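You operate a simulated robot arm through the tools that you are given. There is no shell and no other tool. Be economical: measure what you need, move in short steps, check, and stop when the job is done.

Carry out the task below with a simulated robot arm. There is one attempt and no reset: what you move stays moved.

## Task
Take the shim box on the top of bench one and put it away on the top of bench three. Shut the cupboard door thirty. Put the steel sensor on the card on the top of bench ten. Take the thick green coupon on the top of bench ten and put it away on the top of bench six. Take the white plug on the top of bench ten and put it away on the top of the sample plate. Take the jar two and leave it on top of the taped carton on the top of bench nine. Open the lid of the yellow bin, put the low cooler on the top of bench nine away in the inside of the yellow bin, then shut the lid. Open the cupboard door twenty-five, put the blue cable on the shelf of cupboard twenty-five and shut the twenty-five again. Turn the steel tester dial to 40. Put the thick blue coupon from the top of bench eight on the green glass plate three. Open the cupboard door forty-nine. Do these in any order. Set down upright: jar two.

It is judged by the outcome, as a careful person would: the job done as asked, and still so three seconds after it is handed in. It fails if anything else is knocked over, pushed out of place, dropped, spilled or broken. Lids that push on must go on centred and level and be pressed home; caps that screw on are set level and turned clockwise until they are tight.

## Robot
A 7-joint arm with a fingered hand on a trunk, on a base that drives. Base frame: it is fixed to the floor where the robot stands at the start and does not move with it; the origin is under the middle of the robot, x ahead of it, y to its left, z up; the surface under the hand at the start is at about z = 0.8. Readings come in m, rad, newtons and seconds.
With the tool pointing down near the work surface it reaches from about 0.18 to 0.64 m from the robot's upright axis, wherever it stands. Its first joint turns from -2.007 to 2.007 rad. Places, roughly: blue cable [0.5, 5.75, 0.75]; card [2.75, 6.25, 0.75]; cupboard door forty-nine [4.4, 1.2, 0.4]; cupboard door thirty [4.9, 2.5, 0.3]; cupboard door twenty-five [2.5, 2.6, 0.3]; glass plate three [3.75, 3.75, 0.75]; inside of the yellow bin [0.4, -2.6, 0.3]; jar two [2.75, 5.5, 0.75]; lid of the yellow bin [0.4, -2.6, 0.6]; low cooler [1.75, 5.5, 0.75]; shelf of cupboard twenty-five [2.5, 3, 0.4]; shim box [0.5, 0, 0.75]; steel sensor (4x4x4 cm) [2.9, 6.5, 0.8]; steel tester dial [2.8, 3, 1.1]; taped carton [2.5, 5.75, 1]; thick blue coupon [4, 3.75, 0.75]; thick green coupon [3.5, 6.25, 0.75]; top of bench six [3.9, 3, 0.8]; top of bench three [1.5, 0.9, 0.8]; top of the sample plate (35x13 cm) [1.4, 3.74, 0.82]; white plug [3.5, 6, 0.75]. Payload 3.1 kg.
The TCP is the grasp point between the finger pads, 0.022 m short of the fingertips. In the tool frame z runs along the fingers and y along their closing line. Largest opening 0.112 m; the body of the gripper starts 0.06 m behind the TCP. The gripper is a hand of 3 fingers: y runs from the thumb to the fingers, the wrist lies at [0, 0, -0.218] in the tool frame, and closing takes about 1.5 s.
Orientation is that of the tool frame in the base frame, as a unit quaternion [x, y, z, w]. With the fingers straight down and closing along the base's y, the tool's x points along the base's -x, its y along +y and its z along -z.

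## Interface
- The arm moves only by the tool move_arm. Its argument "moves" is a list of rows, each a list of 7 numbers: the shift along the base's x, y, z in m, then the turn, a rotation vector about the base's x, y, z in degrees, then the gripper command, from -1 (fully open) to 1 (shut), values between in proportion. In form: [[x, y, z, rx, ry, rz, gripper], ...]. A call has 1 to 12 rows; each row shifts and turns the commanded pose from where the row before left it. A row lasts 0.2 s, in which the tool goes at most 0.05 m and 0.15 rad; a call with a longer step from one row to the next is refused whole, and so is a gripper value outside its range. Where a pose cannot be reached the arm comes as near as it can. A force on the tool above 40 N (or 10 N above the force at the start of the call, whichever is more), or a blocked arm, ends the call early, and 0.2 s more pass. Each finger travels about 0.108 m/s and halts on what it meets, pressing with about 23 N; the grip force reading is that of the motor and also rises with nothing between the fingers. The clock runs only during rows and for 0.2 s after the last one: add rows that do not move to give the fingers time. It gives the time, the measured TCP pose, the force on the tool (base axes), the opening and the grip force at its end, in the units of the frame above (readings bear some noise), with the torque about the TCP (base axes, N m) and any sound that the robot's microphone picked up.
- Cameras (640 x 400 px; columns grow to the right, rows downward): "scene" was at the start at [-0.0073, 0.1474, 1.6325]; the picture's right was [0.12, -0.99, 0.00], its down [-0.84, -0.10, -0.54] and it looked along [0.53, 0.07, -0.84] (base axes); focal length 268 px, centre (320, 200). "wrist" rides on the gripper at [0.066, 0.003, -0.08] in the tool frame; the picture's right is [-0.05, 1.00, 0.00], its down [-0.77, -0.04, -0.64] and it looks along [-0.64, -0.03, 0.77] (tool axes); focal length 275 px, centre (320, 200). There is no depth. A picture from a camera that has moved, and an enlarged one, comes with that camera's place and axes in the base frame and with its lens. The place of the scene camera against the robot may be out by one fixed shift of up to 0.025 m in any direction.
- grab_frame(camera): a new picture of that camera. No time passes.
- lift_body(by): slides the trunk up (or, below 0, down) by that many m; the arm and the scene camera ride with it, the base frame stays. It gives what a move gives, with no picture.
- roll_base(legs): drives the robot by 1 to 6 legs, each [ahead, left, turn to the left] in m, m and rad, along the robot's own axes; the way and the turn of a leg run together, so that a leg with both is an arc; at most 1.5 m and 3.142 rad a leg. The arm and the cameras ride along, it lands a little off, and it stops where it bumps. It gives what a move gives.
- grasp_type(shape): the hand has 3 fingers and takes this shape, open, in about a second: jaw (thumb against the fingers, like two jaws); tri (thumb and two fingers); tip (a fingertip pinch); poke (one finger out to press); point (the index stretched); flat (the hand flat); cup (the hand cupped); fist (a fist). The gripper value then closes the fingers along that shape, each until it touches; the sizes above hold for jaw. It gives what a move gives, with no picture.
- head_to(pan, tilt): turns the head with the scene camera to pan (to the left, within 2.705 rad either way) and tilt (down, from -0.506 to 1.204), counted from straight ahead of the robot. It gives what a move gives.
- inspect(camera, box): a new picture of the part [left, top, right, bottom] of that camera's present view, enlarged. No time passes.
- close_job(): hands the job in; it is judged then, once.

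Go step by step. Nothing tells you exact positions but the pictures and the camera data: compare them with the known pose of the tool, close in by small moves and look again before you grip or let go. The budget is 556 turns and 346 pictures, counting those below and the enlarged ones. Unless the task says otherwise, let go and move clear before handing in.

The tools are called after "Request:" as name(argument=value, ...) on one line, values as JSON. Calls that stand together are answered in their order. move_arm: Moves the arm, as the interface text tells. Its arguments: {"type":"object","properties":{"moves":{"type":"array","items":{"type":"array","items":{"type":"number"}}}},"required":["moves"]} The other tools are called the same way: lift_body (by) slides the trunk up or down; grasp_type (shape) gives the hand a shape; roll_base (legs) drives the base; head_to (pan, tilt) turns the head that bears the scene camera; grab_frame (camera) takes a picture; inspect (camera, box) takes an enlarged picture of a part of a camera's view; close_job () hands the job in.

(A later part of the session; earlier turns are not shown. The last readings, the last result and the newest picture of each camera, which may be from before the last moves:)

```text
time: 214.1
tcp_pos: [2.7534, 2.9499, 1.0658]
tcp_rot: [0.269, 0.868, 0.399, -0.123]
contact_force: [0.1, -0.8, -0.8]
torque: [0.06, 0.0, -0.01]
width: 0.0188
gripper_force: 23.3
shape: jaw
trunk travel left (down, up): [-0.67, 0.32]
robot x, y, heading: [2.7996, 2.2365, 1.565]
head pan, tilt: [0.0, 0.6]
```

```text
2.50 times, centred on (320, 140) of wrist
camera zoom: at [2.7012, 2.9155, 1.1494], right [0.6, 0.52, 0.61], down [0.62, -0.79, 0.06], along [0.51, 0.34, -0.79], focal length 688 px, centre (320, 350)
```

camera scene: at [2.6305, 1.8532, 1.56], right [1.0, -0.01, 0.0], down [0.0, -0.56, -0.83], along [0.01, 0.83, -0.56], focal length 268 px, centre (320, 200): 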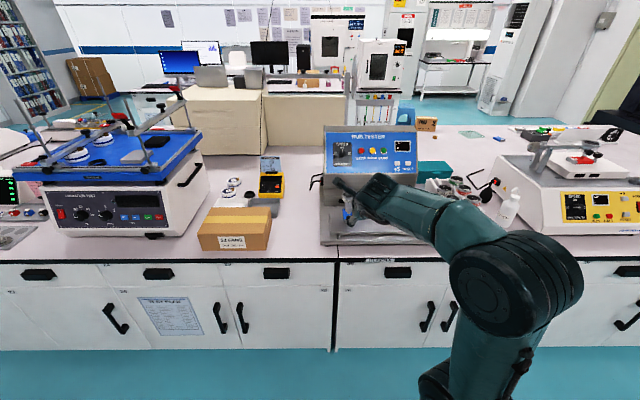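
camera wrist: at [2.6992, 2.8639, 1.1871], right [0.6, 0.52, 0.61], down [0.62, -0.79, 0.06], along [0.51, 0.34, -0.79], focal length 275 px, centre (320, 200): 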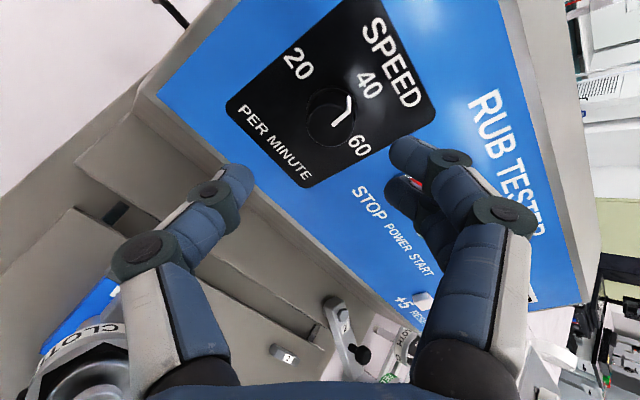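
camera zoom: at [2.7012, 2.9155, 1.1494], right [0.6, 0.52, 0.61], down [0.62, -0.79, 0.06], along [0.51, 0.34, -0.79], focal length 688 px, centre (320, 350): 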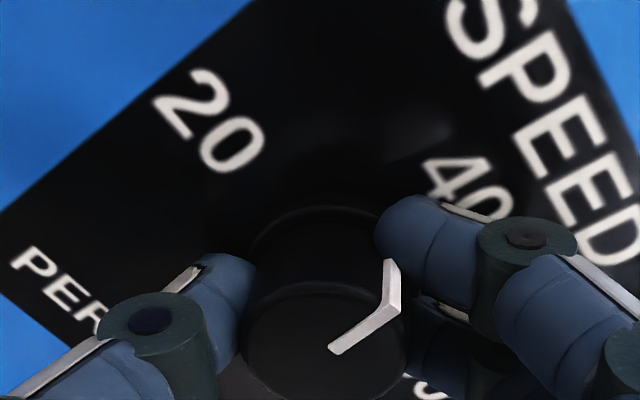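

Request:
move_arm(moves=[[0, 0, 0, 0, 3.2, -2.8, 0.8], [0, 0, 0, 0, 3.2, -2.8, 0.8], [0, 0, 0, 0, 0, 0, 0.8], [0, 0, 0, 0, 0, 0, 0.6], [0, 0, 0, 0, 0, 0, 0.4], [0, 0, 0, 0, 0, 0, 0.2], [0, 0, 0, 0, 0, 0, 0.0], [0, 0, 0, 0, 0, 0, 0.0], [0, -0.015, 0.013, 0, 0, 0, 0], [0, -0.015, 0.013, 0, 0, 0, 0], [0, -0.03, 0.03, 0, 0, 0, 0], [0, -0.03, 0.03, 0, 0, 0, 0]])

Request:
roll_base(legs=[[-0.4, 0, 0]])

Request:
inspect(camera="scene", box=[335, 140, 357, 162])

```text
time: 216.7
tcp_pos: [2.755, 2.859, 1.1501]
tcp_rot: [0.334, 0.844, 0.39, -0.152]
contact_force: [-0.5, -0.2, 0.1]
torque: [-0.04, 0.02, -0.01]
width: 0.0554
gripper_force: 0.1
shape: jaw
trunk travel left (down, up): [-0.67, 0.32]
robot x, y, heading: [2.8015, 2.2311, 1.565]
head pan, tilt: [0.0, 0.6]
```

```text
time: 219.2
tcp_pos: [2.756, 2.4594, 1.1511]
tcp_rot: [0.333, 0.845, 0.39, -0.152]
contact_force: [0.4, -0.2, -0.4]
torque: [0.02, 0.02, 0.02]
width: 0.0554
gripper_force: 0.1
shape: jaw
trunk travel left (down, up): [-0.67, 0.32]
robot x, y, heading: [2.803, 1.8349, 1.564]
head pan, tilt: [0.0, 0.6]
```

```text
16.00 times, centred on (346, 151) of scene
camera zoom: at [2.6318, 1.8475, 1.5599], right [1.0, 0.0, 0.0], down [0.0, -0.56, -0.83], along [0.0, 0.83, -0.56], focal length 4295 px, centre (-96, 984)
```

zoom: 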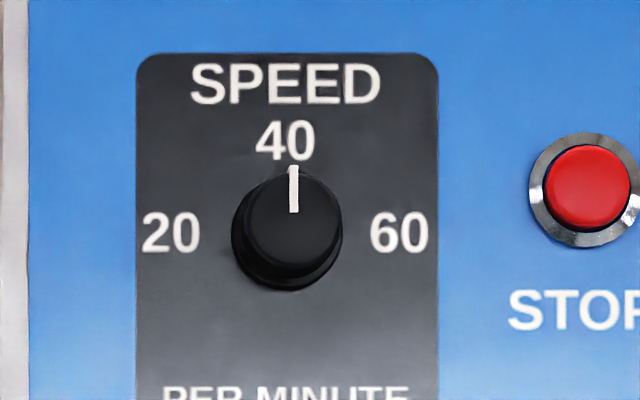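

The dial now points straight at 40. Next I put the hand back to pointing down, and travel west round the row to the far aisle.

Request:
move_arm(moves=[[0, 0, 0, -8.2, 0, 0, -1], [0, 0, 0, -8.2, 0, 0, -1], [0, 0, 0, -8.2, 0, 0, -1], [0, 0, 0, -8.2, 0, 0, -1], [0, 0, 0, -8.2, 0, 0, -1], [0, 0, 0, -8.0, 0, 0, -1], [0, 0, 0, 0, 0, 0, -1]])

```text
time: 220.8
tcp_pos: [2.7453, 2.4382, 1.1398]
tcp_rot: [0.352, 0.891, 0.267, -0.101]
contact_force: [0.9, 0.1, -0.1]
torque: [0.02, -0.01, 0.01]
width: 0.1117
gripper_force: 0.0
shape: jaw
out of reach, approached as far as the arm can: row 2, 3, 4, 5, 6
trunk travel left (down, up): [-0.67, 0.32]
robot x, y, heading: [2.8021, 1.8369, 1.57]
head pan, tilt: [0.0, 0.6]
```

Request:
lift_body(by=0.3)

Request:
move_arm(moves=[[0, 0, -0.04, 0, 0, 0, -1], [0, 0, -0.04, 0, 0, 0, -1], [0, 0, -0.04, 0, 0, 0, -1], [0, 0, -0.04, 0, 0, 0, -1], [0, -0.02, -0.04, 0, 0, 0, -1], [0, -0.02, -0.03, 0, 0, 0, -1], [0, 0, 0, 0, 0, 0, -1]])

```text
time: 223.8
tcp_pos: [2.7436, 2.4383, 1.4402]
tcp_rot: [0.352, 0.892, 0.266, -0.101]
contact_force: [0.0, 0.0, -0.3]
torque: [0.0, 0.03, 0.0]
width: 0.1118
gripper_force: 0.0
shape: jaw
trunk travel left (down, up): [-0.97, 0.02]
robot x, y, heading: [2.8025, 1.8321, 1.571]
head pan, tilt: [0.0, 0.6]
```

```text
time: 225.4
tcp_pos: [2.7437, 2.3965, 1.2096]
tcp_rot: [0.351, 0.892, 0.266, -0.102]
contact_force: [0.3, 0.6, -0.7]
torque: [0.0, -0.01, -0.02]
width: 0.1119
gripper_force: 0.0
shape: jaw
trunk travel left (down, up): [-0.97, 0.02]
robot x, y, heading: [2.7997, 1.8372, 1.571]
head pan, tilt: [0.0, 0.6]
```

Request:
move_arm(moves=[[0, 0, 0, -8.2, 0, 0, -1], [0, 0, 0, -8.2, 0, 0, -1], [0, 0, 0, -8.2, 0, 0, -1], [0, 0, 0, -8.2, 0, 0, -1], [0, -0.03, -0.03, 0, 0, 8, -1], [0, -0.03, -0.03, 0, 0, 8, -1], [0, -0.0, -0.03, 0, 0, 8, -1], [0, 0, -0.03, 0, 0, 8, -1], [0, 0, 0, 0, 0, 8, -1], [0, 0, 0, 0, 0, 6, -1], [0, 0, 0, 0, 0, 0, -1]])

Request:
roll_base(legs=[[0, 0, 1.57], [1.0, 0.0, 0], [1.0, 0.0, 0], [0.7, 0.0, 0]])

Request:
head_to(pan=-1.3, tilt=0.4)

Request:
grab_frame(camera="scene")

```text
time: 227.8
tcp_pos: [2.7441, 2.333, 1.089]
tcp_rot: [-0.026, 0.988, 0.113, -0.105]
contact_force: [-0.7, 0.1, 0.1]
torque: [-0.01, 0.03, -0.04]
width: 0.1118
gripper_force: 0.0
shape: jaw
out of reach, approached as far as the arm can: row 2, 3, 4
trunk travel left (down, up): [-0.97, 0.02]
robot x, y, heading: [2.8009, 1.833, 1.57]
head pan, tilt: [0.0, 0.6]
```

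```text
time: 244.9
tcp_pos: [-0.3697, 1.7459, 1.0899]
tcp_rot: [0.717, -0.679, -0.005, 0.154]
contact_force: [0.8, -0.2, -0.6]
torque: [-0.02, 0.0, 0.02]
width: 0.112
gripper_force: 0.0
shape: jaw
trunk travel left (down, up): [-0.97, 0.02]
robot x, y, heading: [0.1294, 1.8021, -3.139]
head pan, tilt: [0.0, 0.6]
```

```text
time: 246.4
tcp_pos: [-0.3696, 1.7455, 1.0899]
tcp_rot: [0.718, -0.679, -0.004, 0.154]
contact_force: [-0.3, -0.1, -0.3]
torque: [-0.02, 0.03, -0.03]
width: 0.1117
gripper_force: 0.1
shape: jaw
trunk travel left (down, up): [-0.97, 0.02]
robot x, y, heading: [0.1289, 1.8031, -3.141]
head pan, tilt: [-1.3, 0.4]
```

```text
250 pictures are left
camera scene: at [0.1495, 1.7274, 1.8782], right [0.96, 0.27, 0.0], down [0.11, -0.37, -0.92], along [-0.25, 0.89, -0.39], focal length 268 px, centre (320, 200)
```

scene: 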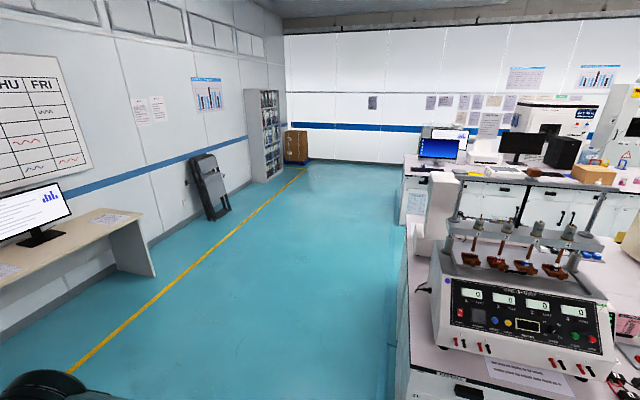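

Request:
roll_base(legs=[[0.5, 0, 0], [0, -1.4, 0], [0, -1.4, 0], [0, 0, -1.57]])

Request:
head_to(pan=-0.7, tilt=0.45)

Request:
grab_frame(camera="scene")

```text
time: 266.4
tcp_pos: [-0.3437, 5.1398, 1.0892]
tcp_rot: [-0.021, 0.988, 0.113, -0.105]
contact_force: [1.4, -0.5, 0.2]
torque: [0.02, 0.03, 0.02]
width: 0.1118
gripper_force: 0.0
shape: jaw
trunk travel left (down, up): [-0.97, 0.02]
robot x, y, heading: [-0.2898, 4.6375, 1.561]
head pan, tilt: [-1.3, 0.4]
```

```text
time: 267.4
tcp_pos: [-0.3437, 5.1389, 1.0901]
tcp_rot: [-0.021, 0.988, 0.114, -0.105]
contact_force: [-0.2, 0.2, 0.2]
torque: [-0.01, 0.02, -0.04]
width: 0.1118
gripper_force: 0.1
shape: jaw
trunk travel left (down, up): [-0.97, 0.02]
robot x, y, heading: [-0.2889, 4.639, 1.559]
head pan, tilt: [-0.7, 0.45]
```

```text
249 pictures are left
camera scene: at [-0.3996, 4.6364, 1.8735], right [0.76, -0.65, 0.0], down [-0.28, -0.33, -0.9], along [0.59, 0.68, -0.44], focal length 268 px, centre (320, 200)
```

scene: 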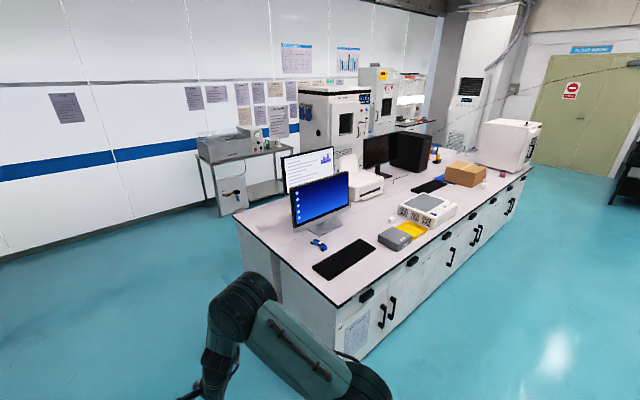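

Blue cable sits near (0.59, 5.80) by the monitor, on the bench's west end. Drive round to face it from the west.

Request:
roll_base(legs=[[1.16, 0, 0], [0, 0, -1.56]])

Request:
head_to(pan=0, tilt=0.7)

Request:
grab_frame(camera="scene")

```text
time: 277.1
tcp_pos: [0.2134, 5.8644, 1.0893]
tcp_rot: [0.67, 0.726, 0.154, 0.003]
contact_force: [0.5, 0.5, 0.2]
torque: [0.02, 0.02, 0.01]
width: 0.1119
gripper_force: 0.0
shape: jaw
trunk travel left (down, up): [-0.97, 0.02]
robot x, y, heading: [-0.2836, 5.7924, 0.029]
head pan, tilt: [-0.7, 0.45]
```

```text
time: 278.1
tcp_pos: [0.2153, 5.8641, 1.089]
tcp_rot: [0.67, 0.726, 0.156, 0.002]
contact_force: [0.2, 0.5, -0.8]
torque: [-0.01, -0.01, -0.03]
width: 0.1122
gripper_force: 0.0
shape: jaw
trunk travel left (down, up): [-0.97, 0.02]
robot x, y, heading: [-0.2817, 5.7918, 0.025]
head pan, tilt: [0.0, 0.7]
```

```text
248 pictures are left
camera scene: at [-0.2788, 5.9317, 1.8513], right [0.03, -1.0, 0.0], down [-0.64, -0.02, -0.77], along [0.76, 0.02, -0.64], focal length 268 px, centre (320, 200)
```

scene: 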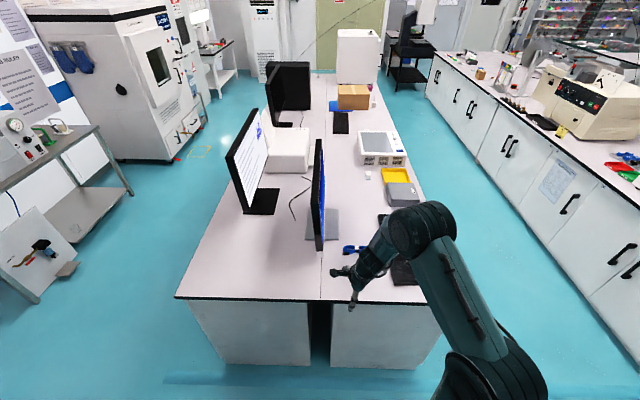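

Request:
inspect(camera="scene", box=[300, 200, 440, 300])

Request:
grab_frame(camera="wrist")

```text
4.00 times, centred on (370, 250) of scene
camera zoom: at [-0.2788, 5.9317, 1.8513], right [0.03, -1.0, 0.0], down [-0.64, -0.02, -0.77], along [0.76, 0.02, -0.64], focal length 1074 px, centre (120, 0)
```

zoom: 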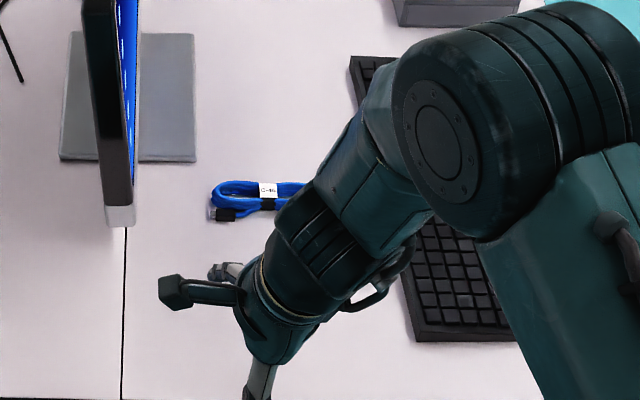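

```text
246 pictures are left
camera wrist: at [0.1938, 5.9116, 1.1811], right [0.98, 0.01, 0.22], down [-0.09, -0.89, 0.44], along [0.2, -0.45, -0.87], focal length 275 px, centre (320, 200)
```

wrist: 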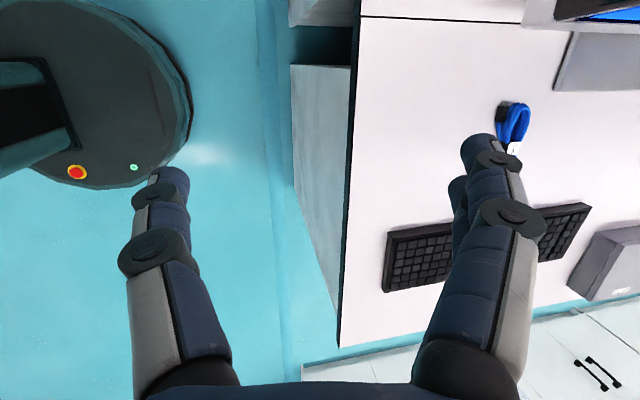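

Request:
move_arm(moves=[[0, 0, 0, -4.1, 4.2, -1.5, -1], [0, 0, 0, -4.1, 4.2, -1.5, -1], [0, 0, 0, -4.1, 4.2, -1.5, -1], [0.02, -0.03, -0.04, 0, 0, 0, -1], [0.03, -0.03, -0.04, 0, 0, 0, -1], [0.02, 0, -0.02, 0, 0, 0, -1]])

Request:
roll_base(legs=[[0.26, 0, -0.025]])

Request:
grab_frame(camera="wrist")

```text
refused: row 4 steps farther than a row can; nothing moved
```

```text
time: 280.0
tcp_pos: [0.4745, 5.8549, 1.0901]
tcp_rot: [0.679, 0.717, 0.156, 0.006]
contact_force: [1.1, 0.1, 0.2]
torque: [-0.01, 0.01, -0.02]
width: 0.1122
gripper_force: 0.0
shape: jaw
trunk travel left (down, up): [-0.97, 0.02]
robot x, y, heading: [-0.0235, 5.7956, 0.004]
head pan, tilt: [0.0, 0.7]
```

```text
245 pictures are left
camera wrist: at [0.4547, 5.9026, 1.1815], right [0.98, -0.02, 0.22], down [-0.11, -0.89, 0.44], along [0.19, -0.46, -0.87], focal length 275 px, centre (320, 200)
```

wrist: 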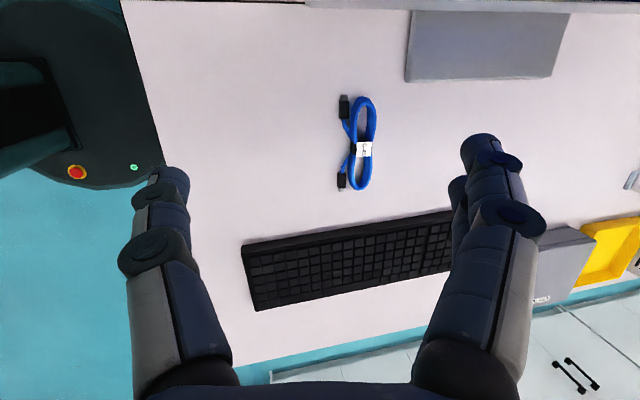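

Cable centre ≈ (0.594, 5.79). Align the tool vertical and move above it.

Request:
move_arm(moves=[[0.0, -0.02, 0, -4.1, 4.2, -1.5, -1], [0.02, -0.02, 0, -4.1, 4.2, -1.5, -1], [0.03, -0.025, 0, -4.1, 4.2, -1.5, -1], [0.035, 0, -0.03, 0, 0, 0, -1], [0.034, 0, -0.03, 0, 0, 0, -1], [0, 0, -0.04, 0, 0, 0, -1], [0, 0, -0.04, 0, 0, 0, -0.5], [0, 0, 0, 0, 0, 0, -0.5]])

Request:
grab_frame(camera="wrist")

```text
time: 281.8
tcp_pos: [0.5889, 5.7905, 0.9535]
tcp_rot: [0.716, 0.698, 0.0, 0.005]
contact_force: [0.6, 0.2, 1.2]
torque: [0.0, 0.01, -0.01]
width: 0.0843
gripper_force: 0.0
shape: jaw
trunk travel left (down, up): [-0.97, 0.02]
robot x, y, heading: [-0.028, 5.7963, 0.005]
head pan, tilt: [0.0, 0.7]
```

```text
244 pictures are left
camera wrist: at [0.5925, 5.8564, 1.0342], right [1.0, -0.07, 0.01], down [-0.06, -0.77, 0.64], along [-0.04, -0.64, -0.77], focal length 275 px, centre (320, 200)
```

wrist: 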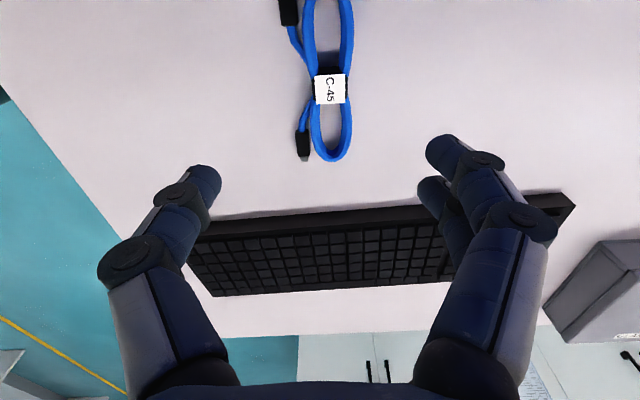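

Request:
move_arm(moves=[[0.007, -0.005, -0.03, 0, 0, 0, -0.4], [0, 0, -0.035, 0, 0, 0, -0.4], [0, 0, -0.035, 0, 0, 0, -0.4], [0, 0, -0.024, 0, 0, 0, -0.4], [0, 0, 0, 0, 0, 0, -0.4], [0, 0, 0, 0, 0, 0, 0.3], [0, 0, 0, 0, 0, 0, 1], [0, 0, 0, 0, 0, 0, 1], [0, 0, 0, 0, 0, 0, 1], [0, 0, 0, 0, 0, 0, 1]])

Request:
grab_frame(camera="wrist")

```text
time: 284.0
tcp_pos: [0.5441, 5.7869, 0.8842]
tcp_rot: [0.716, 0.698, 0.001, 0.006]
contact_force: [-0.3, 0.4, 0.0]
torque: [0.0, 0.01, 0.0]
width: 0.0001
gripper_force: 22.8
shape: jaw
out of reach, approached as far as the arm can: row 1, 2, 3, 4
trunk travel left (down, up): [-0.97, 0.02]
robot x, y, heading: [-0.0239, 5.7993, 0.007]
head pan, tilt: [0.0, 0.7]
```

```text
243 pictures are left
camera wrist: at [0.5468, 5.853, 0.9656], right [1.0, -0.07, 0.01], down [-0.06, -0.77, 0.64], along [-0.04, -0.64, -0.77], focal length 275 px, centre (320, 200)
```

wrist: 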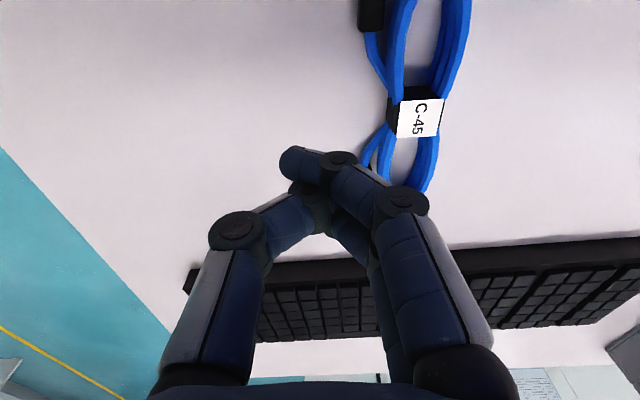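

Reach is limited because the trunk is high; lower the trunk 0.2 while keeping the hand up.

Request:
move_arm(moves=[[0, 0, 0.04, 0, 0, 0, -0.4], [0, 0, 0.04, 0, 0, 0, -0.4], [0, 0, 0.04, 0, 0, 0, -0.4], [0, 0, 0.04, 0, 0, 0, -0.4], [0, 0, 0.04, 0, 0, 0, -0.4]])

Request:
lift_body(by=-0.2)

Request:
move_arm(moves=[[0.02, 0, 0, 0, 0, 0, -0.4], [0.02, 0, 0, 0, 0, 0, -0.4], [0.013, 0, 0, 0, 0, 0, -0.4], [0, 0, 0, 0, 0, 0, -0.4]])

Request:
grab_frame(camera="wrist")

```text
time: 285.2
tcp_pos: [0.5433, 5.7849, 1.0835]
tcp_rot: [0.716, 0.698, 0.002, 0.006]
contact_force: [-1.4, 0.7, -0.1]
torque: [-0.01, -0.03, 0.01]
width: 0.0781
gripper_force: 0.1
shape: jaw
trunk travel left (down, up): [-0.97, 0.02]
robot x, y, heading: [-0.024, 5.7964, 0.006]
head pan, tilt: [0.0, 0.7]
```

```text
time: 287.4
tcp_pos: [0.5434, 5.7835, 0.8825]
tcp_rot: [0.716, 0.698, 0.0, 0.005]
contact_force: [0.0, 0.0, -0.5]
torque: [0.01, -0.01, 0.01]
width: 0.0784
gripper_force: 0.1
shape: jaw
trunk travel left (down, up): [-0.77, 0.22]
robot x, y, heading: [-0.0258, 5.7949, 0.004]
head pan, tilt: [0.0, 0.7]
```

```text
time: 288.4
tcp_pos: [0.5953, 5.785, 0.8825]
tcp_rot: [0.716, 0.698, 0.001, 0.005]
contact_force: [-0.2, 0.3, -0.2]
torque: [-0.02, 0.02, 0.03]
width: 0.0782
gripper_force: 0.1
shape: jaw
trunk travel left (down, up): [-0.77, 0.22]
robot x, y, heading: [-0.0261, 5.7956, 0.002]
head pan, tilt: [0.0, 0.7]
```

```text
242 pictures are left
camera wrist: at [0.5992, 5.8521, 0.9639], right [1.0, -0.07, 0.01], down [-0.06, -0.77, 0.64], along [-0.04, -0.64, -0.77], focal length 275 px, centre (320, 200)
```

wrist: 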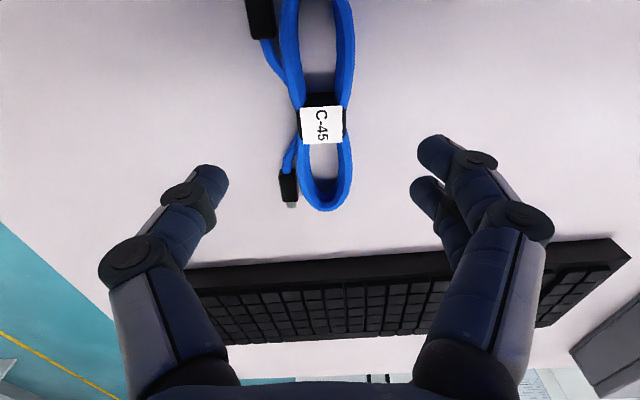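

Centred. Descend and grip.

Request:
move_arm(moves=[[0, 0, -0.03, 0, 0, 0, -0.4], [0, 0, -0.027, 0, 0, 0, -0.4], [0, 0, 0, 0, 0, 0, 0], [0, 0, 0, 0, 0, 0, 0.5], [0, 0, 0, 0, 0, 0, 1], [0, 0, 0, 0, 0, 0, 1], [0, 0, 0, 0, 0, 0, 1], [0, 0, 0.02, 0, 0, 0, 1], [0, 0, 0.04, 0, 0, 0, 1], [0, 0, 0.04, 0, 0, 0, 1], [0, 0, 0, 0, 0, 0, 1]])

Request:
grab_frame(camera="wrist")

```text
time: 290.8
tcp_pos: [0.5955, 5.7851, 0.9254]
tcp_rot: [0.716, 0.698, 0.001, 0.004]
contact_force: [-0.4, 0.7, -1.6]
torque: [0.0, 0.0, 0.03]
width: 0.0216
gripper_force: 22.6
shape: jaw
trunk travel left (down, up): [-0.77, 0.22]
robot x, y, heading: [-0.0234, 5.793, 0.003]
head pan, tilt: [0.0, 0.7]
```

```text
241 pictures are left
camera wrist: at [0.5995, 5.8518, 1.007], right [1.0, -0.07, 0.01], down [-0.06, -0.77, 0.64], along [-0.04, -0.64, -0.77], focal length 275 px, centre (320, 200)
```

wrist: 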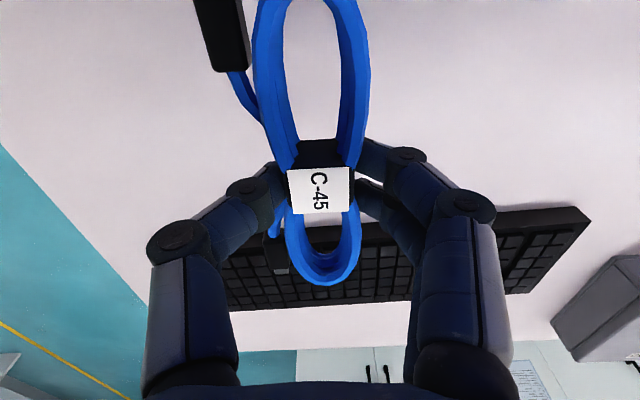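

Cable held. Carry it to aisle one; I'll park it on bench top opposite cupboard 25 while opening the door.

Request:
move_arm(moves=[[-0.03, 0, 0.04, 0, 0, 0, 1], [-0.03, 0, 0.04, 0, 0, 0, 1], [-0.02, 0, 0.04, 0, 0, 0, 1]])

Request:
roll_base(legs=[[-0.4, 0, 0], [0, -1.3, 0], [0, -1.3, 0], [0, -1.3, 0]])

```text
time: 291.6
tcp_pos: [0.5158, 5.7836, 1.0488]
tcp_rot: [0.715, 0.699, 0.002, 0.005]
contact_force: [-0.3, 0.7, -1.0]
torque: [-0.01, -0.02, 0.0]
width: 0.0212
gripper_force: 22.4
shape: jaw
trunk travel left (down, up): [-0.77, 0.22]
robot x, y, heading: [-0.0242, 5.8006, 0.003]
head pan, tilt: [0.0, 0.7]
```

```text
time: 312.3
tcp_pos: [0.0965, 1.889, 1.0473]
tcp_rot: [0.718, 0.696, 0.001, 0.005]
contact_force: [-0.1, -0.7, -0.8]
torque: [0.02, 0.02, 0.0]
width: 0.0211
gripper_force: 22.7
shape: jaw
trunk travel left (down, up): [-0.77, 0.22]
robot x, y, heading: [-0.445, 1.9048, -0.008]
head pan, tilt: [0.0, 0.7]
```

Request:
roll_base(legs=[[1.45, 0, 0.008], [1.45, 0, 0]])

Request:
head_to(pan=1.4, tilt=0.75)

Request:
grab_frame(camera="scene")

```text
time: 326.4
tcp_pos: [3.0026, 2.0107, 1.0466]
tcp_rot: [0.699, 0.715, 0.002, 0.005]
contact_force: [0.0, -0.5, -1.1]
torque: [0.01, 0.01, 0.01]
width: 0.0214
gripper_force: 23.2
shape: jaw
trunk travel left (down, up): [-0.77, 0.22]
robot x, y, heading: [2.4614, 1.9963, 0.048]
head pan, tilt: [0.0, 0.7]
```

```text
time: 327.9
tcp_pos: [3.0024, 2.011, 1.0467]
tcp_rot: [0.7, 0.714, 0.001, 0.006]
contact_force: [-0.2, 0.2, -0.9]
torque: [-0.02, 0.01, -0.04]
width: 0.0211
gripper_force: 22.4
shape: jaw
trunk travel left (down, up): [-0.77, 0.22]
robot x, y, heading: [2.4604, 1.9968, 0.05]
head pan, tilt: [1.4, 0.75]
```

```text
240 pictures are left
camera scene: at [2.3875, 2.2168, 1.6471], right [0.99, -0.12, 0.0], down [-0.08, -0.68, -0.73], along [0.09, 0.73, -0.68], focal length 268 px, centre (320, 200)
```

scene: 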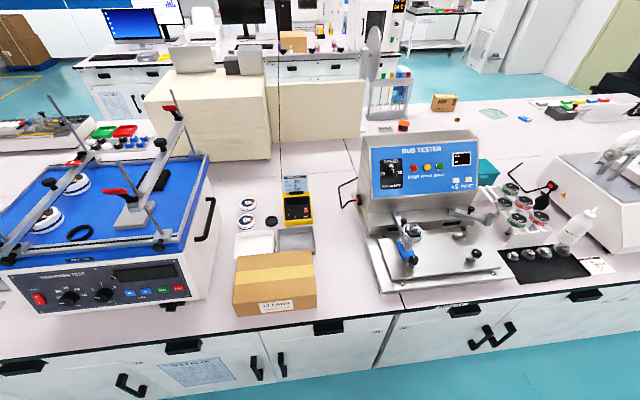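

Request:
inspect(camera="scene", box=[60, 300, 560, 400])

```text
1.28 times, centred on (310, 350) of scene
camera zoom: at [2.3875, 2.2168, 1.6471], right [0.99, -0.12, 0.0], down [-0.08, -0.68, -0.73], along [0.09, 0.73, -0.68], focal length 344 px, centre (333, 8)
```

zoom: 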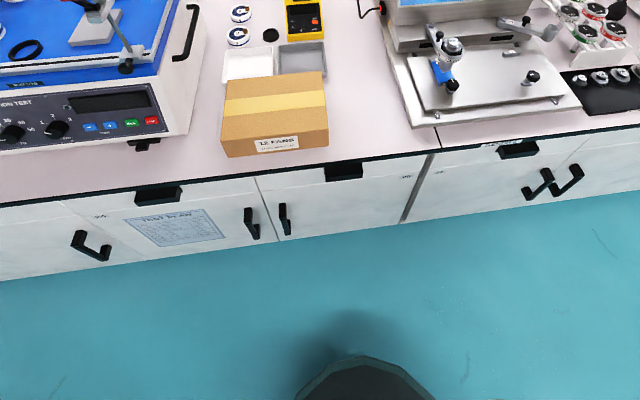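

Door 25 spans x≈2.24–2.67 with its handle at left (x≈2.30), hinge right. I'll park the cable on the clear patch at (2.55, 2.75) above it. Turn to face it.

Request:
roll_base(legs=[[0, 0, 1.52], [0, -0.08, 0]])

Request:
move_arm(moves=[[0, 0, 0, 0, 0, -8.5, 1], [0, 0, 0, 0, 0, -8.5, 1], [0, 0, 0, 0, 0, -8.5, 1], [0, 0, 0, 0, 0, -8.5, 1], [0, 0, 0, 0, 0, -8.5, 1], [0, 0, 0, 0, 0, -8.5, 1], [0, 0, 0, 0, 0, -8.5, 1], [0, 0, 0, 0, 0, -8.5, 1], [0, 0, 0, 0, 0, -8.5, 1], [0, 0, 0, 0, 0, -8.5, 1], [0, 0, 0, 0, 0, -5, 1]])

Request:
grab_frame(camera="wrist")

```text
time: 332.6
tcp_pos: [2.5596, 2.5396, 1.0466]
tcp_rot: [0.018, 1.0, 0.004, 0.003]
contact_force: [-0.6, -0.4, -1.6]
torque: [-0.01, 0.04, -0.01]
width: 0.0212
gripper_force: 23.0
shape: jaw
trunk travel left (down, up): [-0.77, 0.22]
robot x, y, heading: [2.5416, 1.9968, 1.56]
head pan, tilt: [1.4, 0.75]
```

```text
time: 335.0
tcp_pos: [2.559, 2.5383, 1.0464]
tcp_rot: [0.721, 0.693, 0.002, 0.006]
contact_force: [0.5, -0.3, -0.7]
torque: [-0.02, 0.0, -0.02]
width: 0.0213
gripper_force: 22.7
shape: jaw
trunk travel left (down, up): [-0.77, 0.22]
robot x, y, heading: [2.5411, 1.9982, 1.56]
head pan, tilt: [1.4, 0.75]
```

```text
238 pictures are left
camera wrist: at [2.565, 2.6066, 1.1274], right [1.0, -0.09, 0.01], down [-0.07, -0.77, 0.64], along [-0.05, -0.64, -0.77], focal length 275 px, centre (320, 200)
```

wrist: 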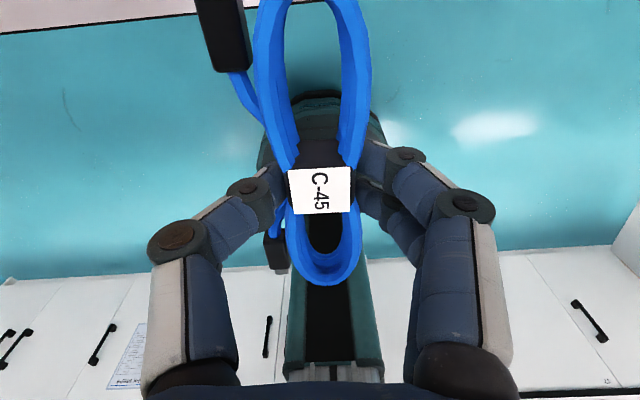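

Shift to x 2.52 and drive in, then lower the cable.

Request:
move_arm(moves=[[-0.02, 0, 0, 0, 0, 1.5, 1], [-0.019, 0, 0, 0, 0, 0, 1]])

Request:
roll_base(legs=[[0.17, 0, 0]])

Request:
head_to(pan=-0.15, tilt=0.9)

Request:
grab_frame(camera="scene")

```text
time: 335.6
tcp_pos: [2.5186, 2.5408, 1.045]
tcp_rot: [0.711, 0.703, 0.002, 0.006]
contact_force: [0.2, -0.6, -1.0]
torque: [-0.01, -0.01, 0.01]
width: 0.0211
gripper_force: 23.8
shape: jaw
trunk travel left (down, up): [-0.77, 0.22]
robot x, y, heading: [2.5403, 1.9991, 1.553]
head pan, tilt: [1.4, 0.75]
```

```text
time: 337.1
tcp_pos: [2.5223, 2.7158, 1.0451]
tcp_rot: [0.711, 0.704, 0.002, 0.005]
contact_force: [0.0, -0.1, -0.6]
torque: [-0.02, 0.0, 0.02]
width: 0.0213
gripper_force: 23.2
shape: jaw
trunk travel left (down, up): [-0.77, 0.22]
robot x, y, heading: [2.5415, 2.1731, 1.558]
head pan, tilt: [1.4, 0.75]
```

```text
time: 338.7
tcp_pos: [2.5217, 2.7147, 1.0435]
tcp_rot: [0.711, 0.704, 0.002, 0.005]
contact_force: [0.1, 0.3, -1.4]
torque: [0.0, -0.02, -0.04]
width: 0.0214
gripper_force: 23.2
shape: jaw
trunk travel left (down, up): [-0.77, 0.22]
robot x, y, heading: [2.5414, 2.1686, 1.557]
head pan, tilt: [-0.15, 0.901]
```

```text
237 pictures are left
camera scene: at [2.3837, 2.1743, 1.6351], right [0.99, -0.16, 0.0], down [-0.13, -0.77, -0.62], along [0.1, 0.61, -0.78], focal length 268 px, centre (320, 200)
```

scene: 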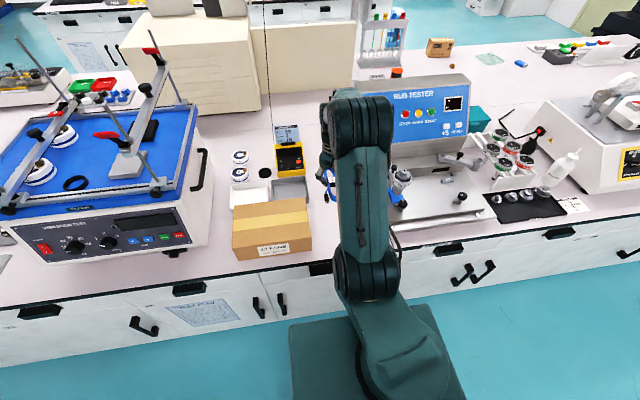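

Request:
move_arm(moves=[[0, 0, -0.04, 0, 0, 0, 1], [0, 0, -0.04, 0, 0, 0, 1], [0, 0, -0.04, 0, 0, 0, 1], [0, 0, -0.04, 0, 0, 0, 1], [0, 0, -0.03, 0, 0, 0, 1], [0, 0, 0, 0, 0, 0, 1]])

Request:
grab_frame(camera="wrist")

```text
time: 340.1
tcp_pos: [2.5219, 2.7142, 0.8584]
tcp_rot: [0.711, 0.704, 0.001, 0.005]
contact_force: [0.0, 0.2, -1.5]
torque: [0.0, 0.01, 0.01]
width: 0.0211
gripper_force: 22.6
shape: jaw
trunk travel left (down, up): [-0.77, 0.22]
robot x, y, heading: [2.539, 2.1696, 1.56]
head pan, tilt: [-0.15, 0.901]
```

```text
236 pictures are left
camera wrist: at [2.5259, 2.7805, 0.939], right [1.0, -0.06, 0.01], down [-0.05, -0.77, 0.64], along [-0.03, -0.64, -0.77], focal length 275 px, centre (320, 200)
```

wrist: 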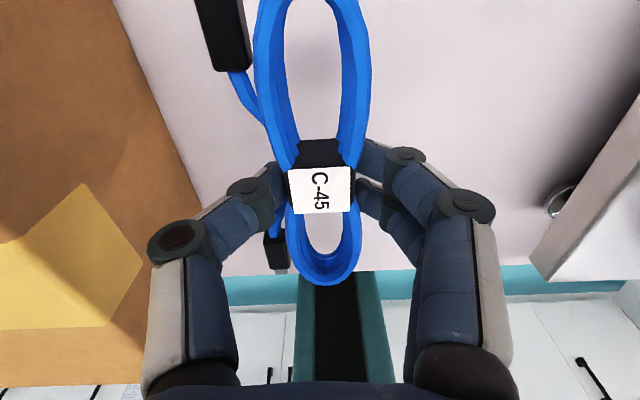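

Request:
move_arm(moves=[[0, 0, -0.02, 0, 0, 0, 1], [0, 0, -0.012, 0, 0, 0, 1], [0, 0, 0, 0, 0, 0, 0.6], [0, 0, 0, 0, 0, 0, 0.2], [0, 0, 0, 0, 0, 0, 0.2], [0, 0, 0.04, 0, 0, 0, 0.2], [0, 0, 0.04, 0, 0, 0, 0.2], [0, 0, 0.04, 0, 0, 0, 0.2], [0, 0, 0.04, 0, 0, 0, 0.2], [0, 0, 0.04, 0, 0, 0, 0.2], [0, 0, 0.04, 0, 0, 0, 0.2]])

Request:
grab_frame(camera="wrist")

```text
time: 342.5
tcp_pos: [2.5227, 2.7123, 1.0663]
tcp_rot: [0.711, 0.703, 0.001, 0.005]
contact_force: [0.6, -0.3, 0.0]
torque: [0.01, -0.01, 0.03]
width: 0.0442
gripper_force: 0.2
shape: jaw
trunk travel left (down, up): [-0.77, 0.22]
robot x, y, heading: [2.5434, 2.1689, 1.561]
head pan, tilt: [-0.15, 0.901]
```

```text
235 pictures are left
camera wrist: at [2.5264, 2.7786, 1.1463], right [1.0, -0.06, 0.01], down [-0.05, -0.77, 0.64], along [-0.03, -0.64, -0.77], focal length 275 px, centre (320, 200)
```

wrist: 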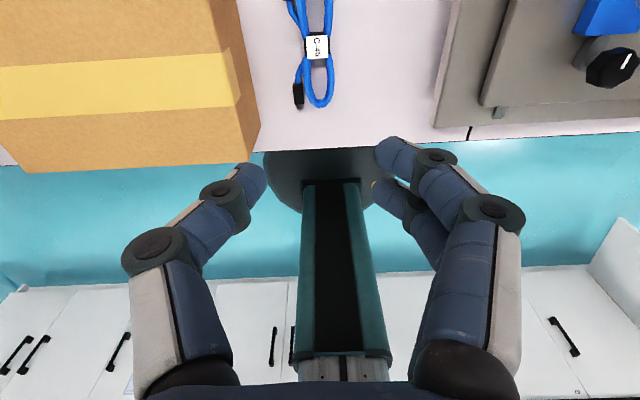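

Cable parked neatly. Back off, pitch the hand forward and lower to door-handle height.

Request:
roll_base(legs=[[-0.35, 0.25, 0.01]])

Request:
move_arm(moves=[[0, 0.005, 0, 8.4, 0, 0, 0.1], [0, 0.005, 0, 8.4, 0, 0, 0.1], [0, 0.005, 0, 8.4, 0, 0, 0.1], [0, 0.005, 0, 8.4, 0, 0, 0.1], [0, 0.005, 0, 8.4, 0, 0, 0.1], [0, 0.005, 0, 8.4, 0, 0, 0.1], [0, 0.005, 0, 8.4, 0, 0, 0.1], [0, 0.005, 0, 8.4, 0, 0, 0.1], [0, 0.005, 0, 8.4, 0, 0, 0.1], [0, 0.005, 0, 8.4, 0, 0, 0.1], [0, 0, 0, 6, 0, 0.6, 0.1]])

Request:
lift_body(by=-0.4)

Request:
lift_body(by=-0.2)

Request:
grab_frame(camera="wrist")

```text
time: 345.1
tcp_pos: [2.258, 2.3719, 1.0652]
tcp_rot: [0.705, 0.709, 0.002, 0.006]
contact_force: [1.0, -0.3, 0.4]
torque: [-0.01, 0.0, -0.02]
width: 0.0444
gripper_force: 0.0
shape: jaw
trunk travel left (down, up): [-0.77, 0.22]
robot x, y, heading: [2.2838, 1.825, 1.576]
head pan, tilt: [-0.15, 0.901]
```

```text
time: 347.6
tcp_pos: [2.257, 2.4224, 1.0653]
tcp_rot: [0.499, 0.503, 0.5, -0.498]
contact_force: [-0.2, 0.3, 0.0]
torque: [0.0, -0.02, 0.0]
width: 0.0499
gripper_force: 0.1
shape: jaw
trunk travel left (down, up): [-0.77, 0.22]
robot x, y, heading: [2.2849, 1.8308, 1.581]
head pan, tilt: [-0.15, 0.901]
```

```text
time: 351.4
tcp_pos: [2.257, 2.4209, 0.6657]
tcp_rot: [0.5, 0.502, 0.5, -0.498]
contact_force: [0.3, 0.1, -0.6]
torque: [-0.01, -0.04, -0.02]
width: 0.0496
gripper_force: 0.1
shape: jaw
trunk travel left (down, up): [-0.37, 0.62]
robot x, y, heading: [2.2855, 1.8325, 1.575]
head pan, tilt: [-0.15, 0.901]
```

```text
time: 353.6
tcp_pos: [2.2589, 2.4217, 0.4659]
tcp_rot: [0.5, 0.503, 0.5, -0.498]
contact_force: [0.2, -0.1, 0.1]
torque: [0.02, 0.03, 0.0]
width: 0.0499
gripper_force: 0.1
shape: jaw
trunk travel left (down, up): [-0.17, 0.82]
robot x, y, heading: [2.2852, 1.8314, 1.576]
head pan, tilt: [-0.15, 0.901]
```

```text
234 pictures are left
camera wrist: at [2.2611, 2.3412, 0.5315], right [1.0, 0.0, -0.04], down [-0.03, -0.64, -0.77], along [-0.03, 0.77, -0.64], focal length 275 px, centre (320, 200)
```

wrist: 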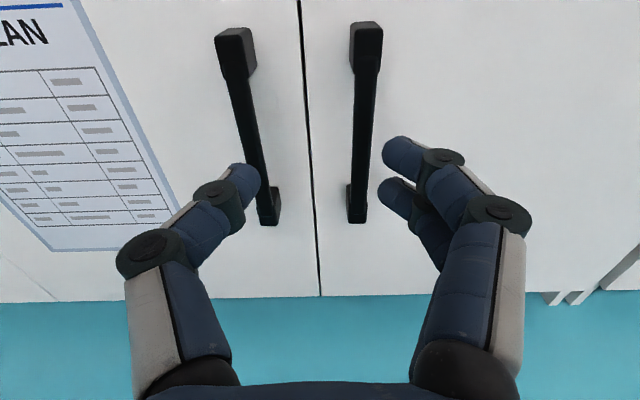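

The right handle (door 25) is at x≈2.29, z 0.34–0.50. Align and advance.

Request:
move_arm(moves=[[0.016, 0, -0.02, 0, 0, 0, 0.1], [0.016, 0, -0.02, 0, 0, 0, 0.1], [0, 0, 0, 0, 0, 0, 0.1]])

Request:
roll_base(legs=[[0.115, 0, 0]])

Request:
grab_frame(camera="wrist")

```text
time: 354.4
tcp_pos: [2.29, 2.4197, 0.4233]
tcp_rot: [0.5, 0.502, 0.5, -0.497]
contact_force: [0.2, 0.2, -0.4]
torque: [0.0, 0.0, -0.01]
width: 0.0499
gripper_force: 0.2
shape: jaw
trunk travel left (down, up): [-0.17, 0.82]
robot x, y, heading: [2.2865, 1.8287, 1.572]
head pan, tilt: [-0.15, 0.901]
```

```text
time: 355.6
tcp_pos: [2.2913, 2.5391, 0.4245]
tcp_rot: [0.5, 0.502, 0.5, -0.497]
contact_force: [0.1, 0.5, -0.1]
torque: [0.0, -0.05, -0.01]
width: 0.05
gripper_force: 0.0
shape: jaw
trunk travel left (down, up): [-0.17, 0.82]
robot x, y, heading: [2.283, 1.9443, 1.573]
head pan, tilt: [-0.15, 0.901]
```

```text
233 pictures are left
camera wrist: at [2.2938, 2.4593, 0.4905], right [1.0, 0.0, -0.04], down [-0.03, -0.64, -0.77], along [-0.03, 0.77, -0.64], focal length 275 px, centre (320, 200)
```

wrist: 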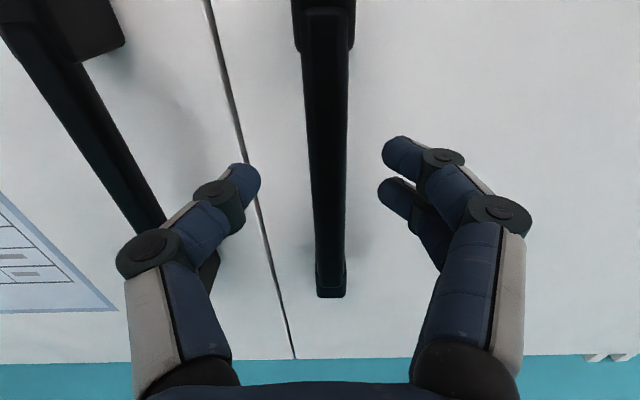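

Request:
move_arm(moves=[[0, 0.015, 0, 0, 0, 0, 0.1], [0, 0.015, 0, 0, 0, 0, 0.1], [0, 0.012, 0, 0, 0, 0, 0.1], [0, 0, 0, 0, 0, 0, 0.6], [0, 0, 0, 0, 0, 0, 1], [0, 0, 0, 0, 0, 0, 1], [0, 0, 0, 0, 0, 0, 1]])

Request:
grab_frame(camera="wrist")

```text
time: 357.2
tcp_pos: [2.2901, 2.5818, 0.4222]
tcp_rot: [0.501, 0.502, 0.501, -0.497]
contact_force: [0.8, 1.2, 0.9]
torque: [0.02, -0.02, -0.04]
width: 0.0
gripper_force: 23.1
shape: jaw
trunk travel left (down, up): [-0.17, 0.82]
robot x, y, heading: [2.2834, 1.9473, 1.574]
head pan, tilt: [-0.15, 0.901]
```

```text
232 pictures are left
camera wrist: at [2.2935, 2.5011, 0.4893], right [1.0, 0.0, -0.04], down [-0.03, -0.64, -0.77], along [-0.02, 0.77, -0.64], focal length 275 px, centre (320, 200)
```

wrist: 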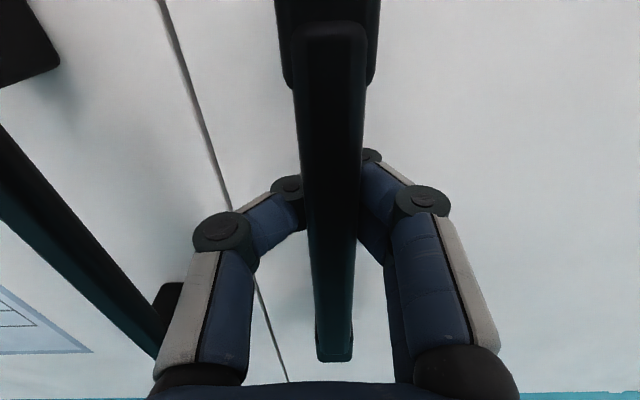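

Hooked. Pull along the arc (hinge on the right).

Request:
roll_base(legs=[[-0.1, -0.012, 0]])

Request:
roll_base(legs=[[-0.07, -0.03, 0]])

Request:
roll_base(legs=[[-0.06, -0.04, 0]])

Request:
grab_frame(camera="wrist")

```text
time: 358.3
tcp_pos: [2.3068, 2.4836, 0.4215]
tcp_rot: [0.503, 0.5, 0.502, -0.495]
contact_force: [25.3, 7.8, 0.0]
torque: [-0.01, -0.04, 0.21]
width: 0.0
gripper_force: 22.9
shape: jaw
trunk travel left (down, up): [-0.17, 0.82]
robot x, y, heading: [2.2932, 1.8504, 1.571]
head pan, tilt: [-0.15, 0.901]
```

```text
time: 359.4
tcp_pos: [2.341, 2.4125, 0.4222]
tcp_rot: [0.504, 0.498, 0.504, -0.494]
contact_force: [17.9, 10.5, 0.4]
torque: [-0.01, -0.01, 0.29]
width: 0.0
gripper_force: 23.1
shape: jaw
trunk travel left (down, up): [-0.17, 0.82]
robot x, y, heading: [2.3254, 1.7806, 1.565]
head pan, tilt: [-0.15, 0.901]
```

```text
time: 360.4
tcp_pos: [2.3812, 2.3521, 0.4223]
tcp_rot: [0.505, 0.496, 0.506, -0.493]
contact_force: [22.6, 18.3, -0.2]
torque: [-0.01, -0.01, 0.69]
width: 0.0
gripper_force: 23.1
shape: jaw
trunk travel left (down, up): [-0.17, 0.82]
robot x, y, heading: [2.3664, 1.7166, 1.566]
head pan, tilt: [-0.15, 0.901]
```

```text
231 pictures are left
camera wrist: at [2.3827, 2.2725, 0.4893], right [1.0, -0.02, -0.04], down [-0.05, -0.64, -0.77], along [-0.01, 0.77, -0.64], focal length 275 px, centre (320, 200)
```

wrist: 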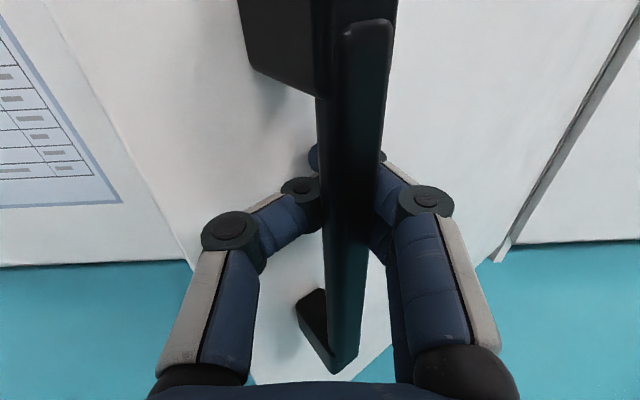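

Request:
roll_base(legs=[[-0.04, -0.06, 0]])

Request:
roll_base(legs=[[-0.03, -0.065, 0]])

Request:
roll_base(legs=[[-0.015, -0.065, 0]])

Request:
grab_frame(camera="wrist")

```text
time: 361.4
tcp_pos: [2.4406, 2.312, 0.4227]
tcp_rot: [0.505, 0.496, 0.506, -0.492]
contact_force: [-0.7, -0.3, 0.5]
torque: [0.03, -0.01, 0.01]
width: 0.0
gripper_force: 22.0
shape: jaw
trunk travel left (down, up): [-0.17, 0.82]
robot x, y, heading: [2.4255, 1.6794, 1.566]
head pan, tilt: [-0.15, 0.901]
```

```text
time: 362.4
tcp_pos: [2.508, 2.2816, 0.4228]
tcp_rot: [0.505, 0.496, 0.507, -0.492]
contact_force: [-0.5, -0.5, -0.7]
torque: [-0.03, 0.01, -0.01]
width: 0.0
gripper_force: 23.1
shape: jaw
trunk travel left (down, up): [-0.17, 0.82]
robot x, y, heading: [2.4938, 1.6491, 1.56]
head pan, tilt: [-0.15, 0.901]
```

```text
time: 363.4
tcp_pos: [2.5739, 2.2655, 0.4221]
tcp_rot: [0.505, 0.496, 0.507, -0.492]
contact_force: [-0.6, -2.9, 0.5]
torque: [-0.03, -0.01, -0.1]
width: 0.0
gripper_force: 22.9
shape: jaw
trunk travel left (down, up): [-0.17, 0.82]
robot x, y, heading: [2.5562, 1.6339, 1.559]
head pan, tilt: [-0.15, 0.901]
```

```text
230 pictures are left
camera wrist: at [2.5739, 2.1858, 0.4901], right [1.0, -0.02, -0.04], down [-0.05, -0.64, -0.77], along [-0.01, 0.77, -0.64], focal length 275 px, centre (320, 200)
```

wrist: 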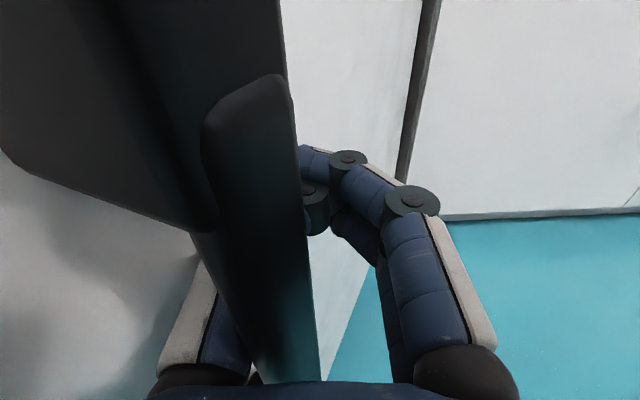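

About 70° open. Open the fingers and withdraw the hand.

Request:
move_arm(moves=[[0, 0, 0, 0, 0, 0, 0.5], [0, 0, 0, 0, 0, 0, 0.3], [0, 0, 0, 0, 0, 0, 0.3], [0, -0.02, 0, 0, 0, 0, 0.3], [0, -0.03, 0, 0, 0, 0, 0.3], [0, -0.03, 0, 0, 0, 0, 0.3], [0, -0.03, 0, 0, 0, 0, 0.3], [0, 0, 0, 0, 0, 0, 0.3]])

Request:
grab_frame(camera="wrist")

```text
time: 365.2
tcp_pos: [2.5708, 2.156, 0.4237]
tcp_rot: [0.505, 0.497, 0.508, -0.491]
contact_force: [-0.8, -0.5, 0.4]
torque: [0.02, -0.02, -0.03]
width: 0.0392
gripper_force: 0.0
shape: jaw
trunk travel left (down, up): [-0.17, 0.82]
robot x, y, heading: [2.5557, 1.6354, 1.557]
head pan, tilt: [-0.15, 0.901]
```

```text
229 pictures are left
camera wrist: at [2.5726, 2.0762, 0.49], right [1.0, -0.02, -0.04], down [-0.05, -0.64, -0.77], along [-0.01, 0.77, -0.64], focal length 275 px, centre (320, 200)
```

wrist: 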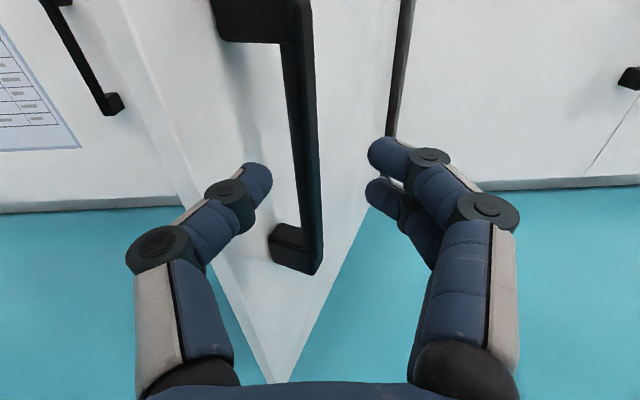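

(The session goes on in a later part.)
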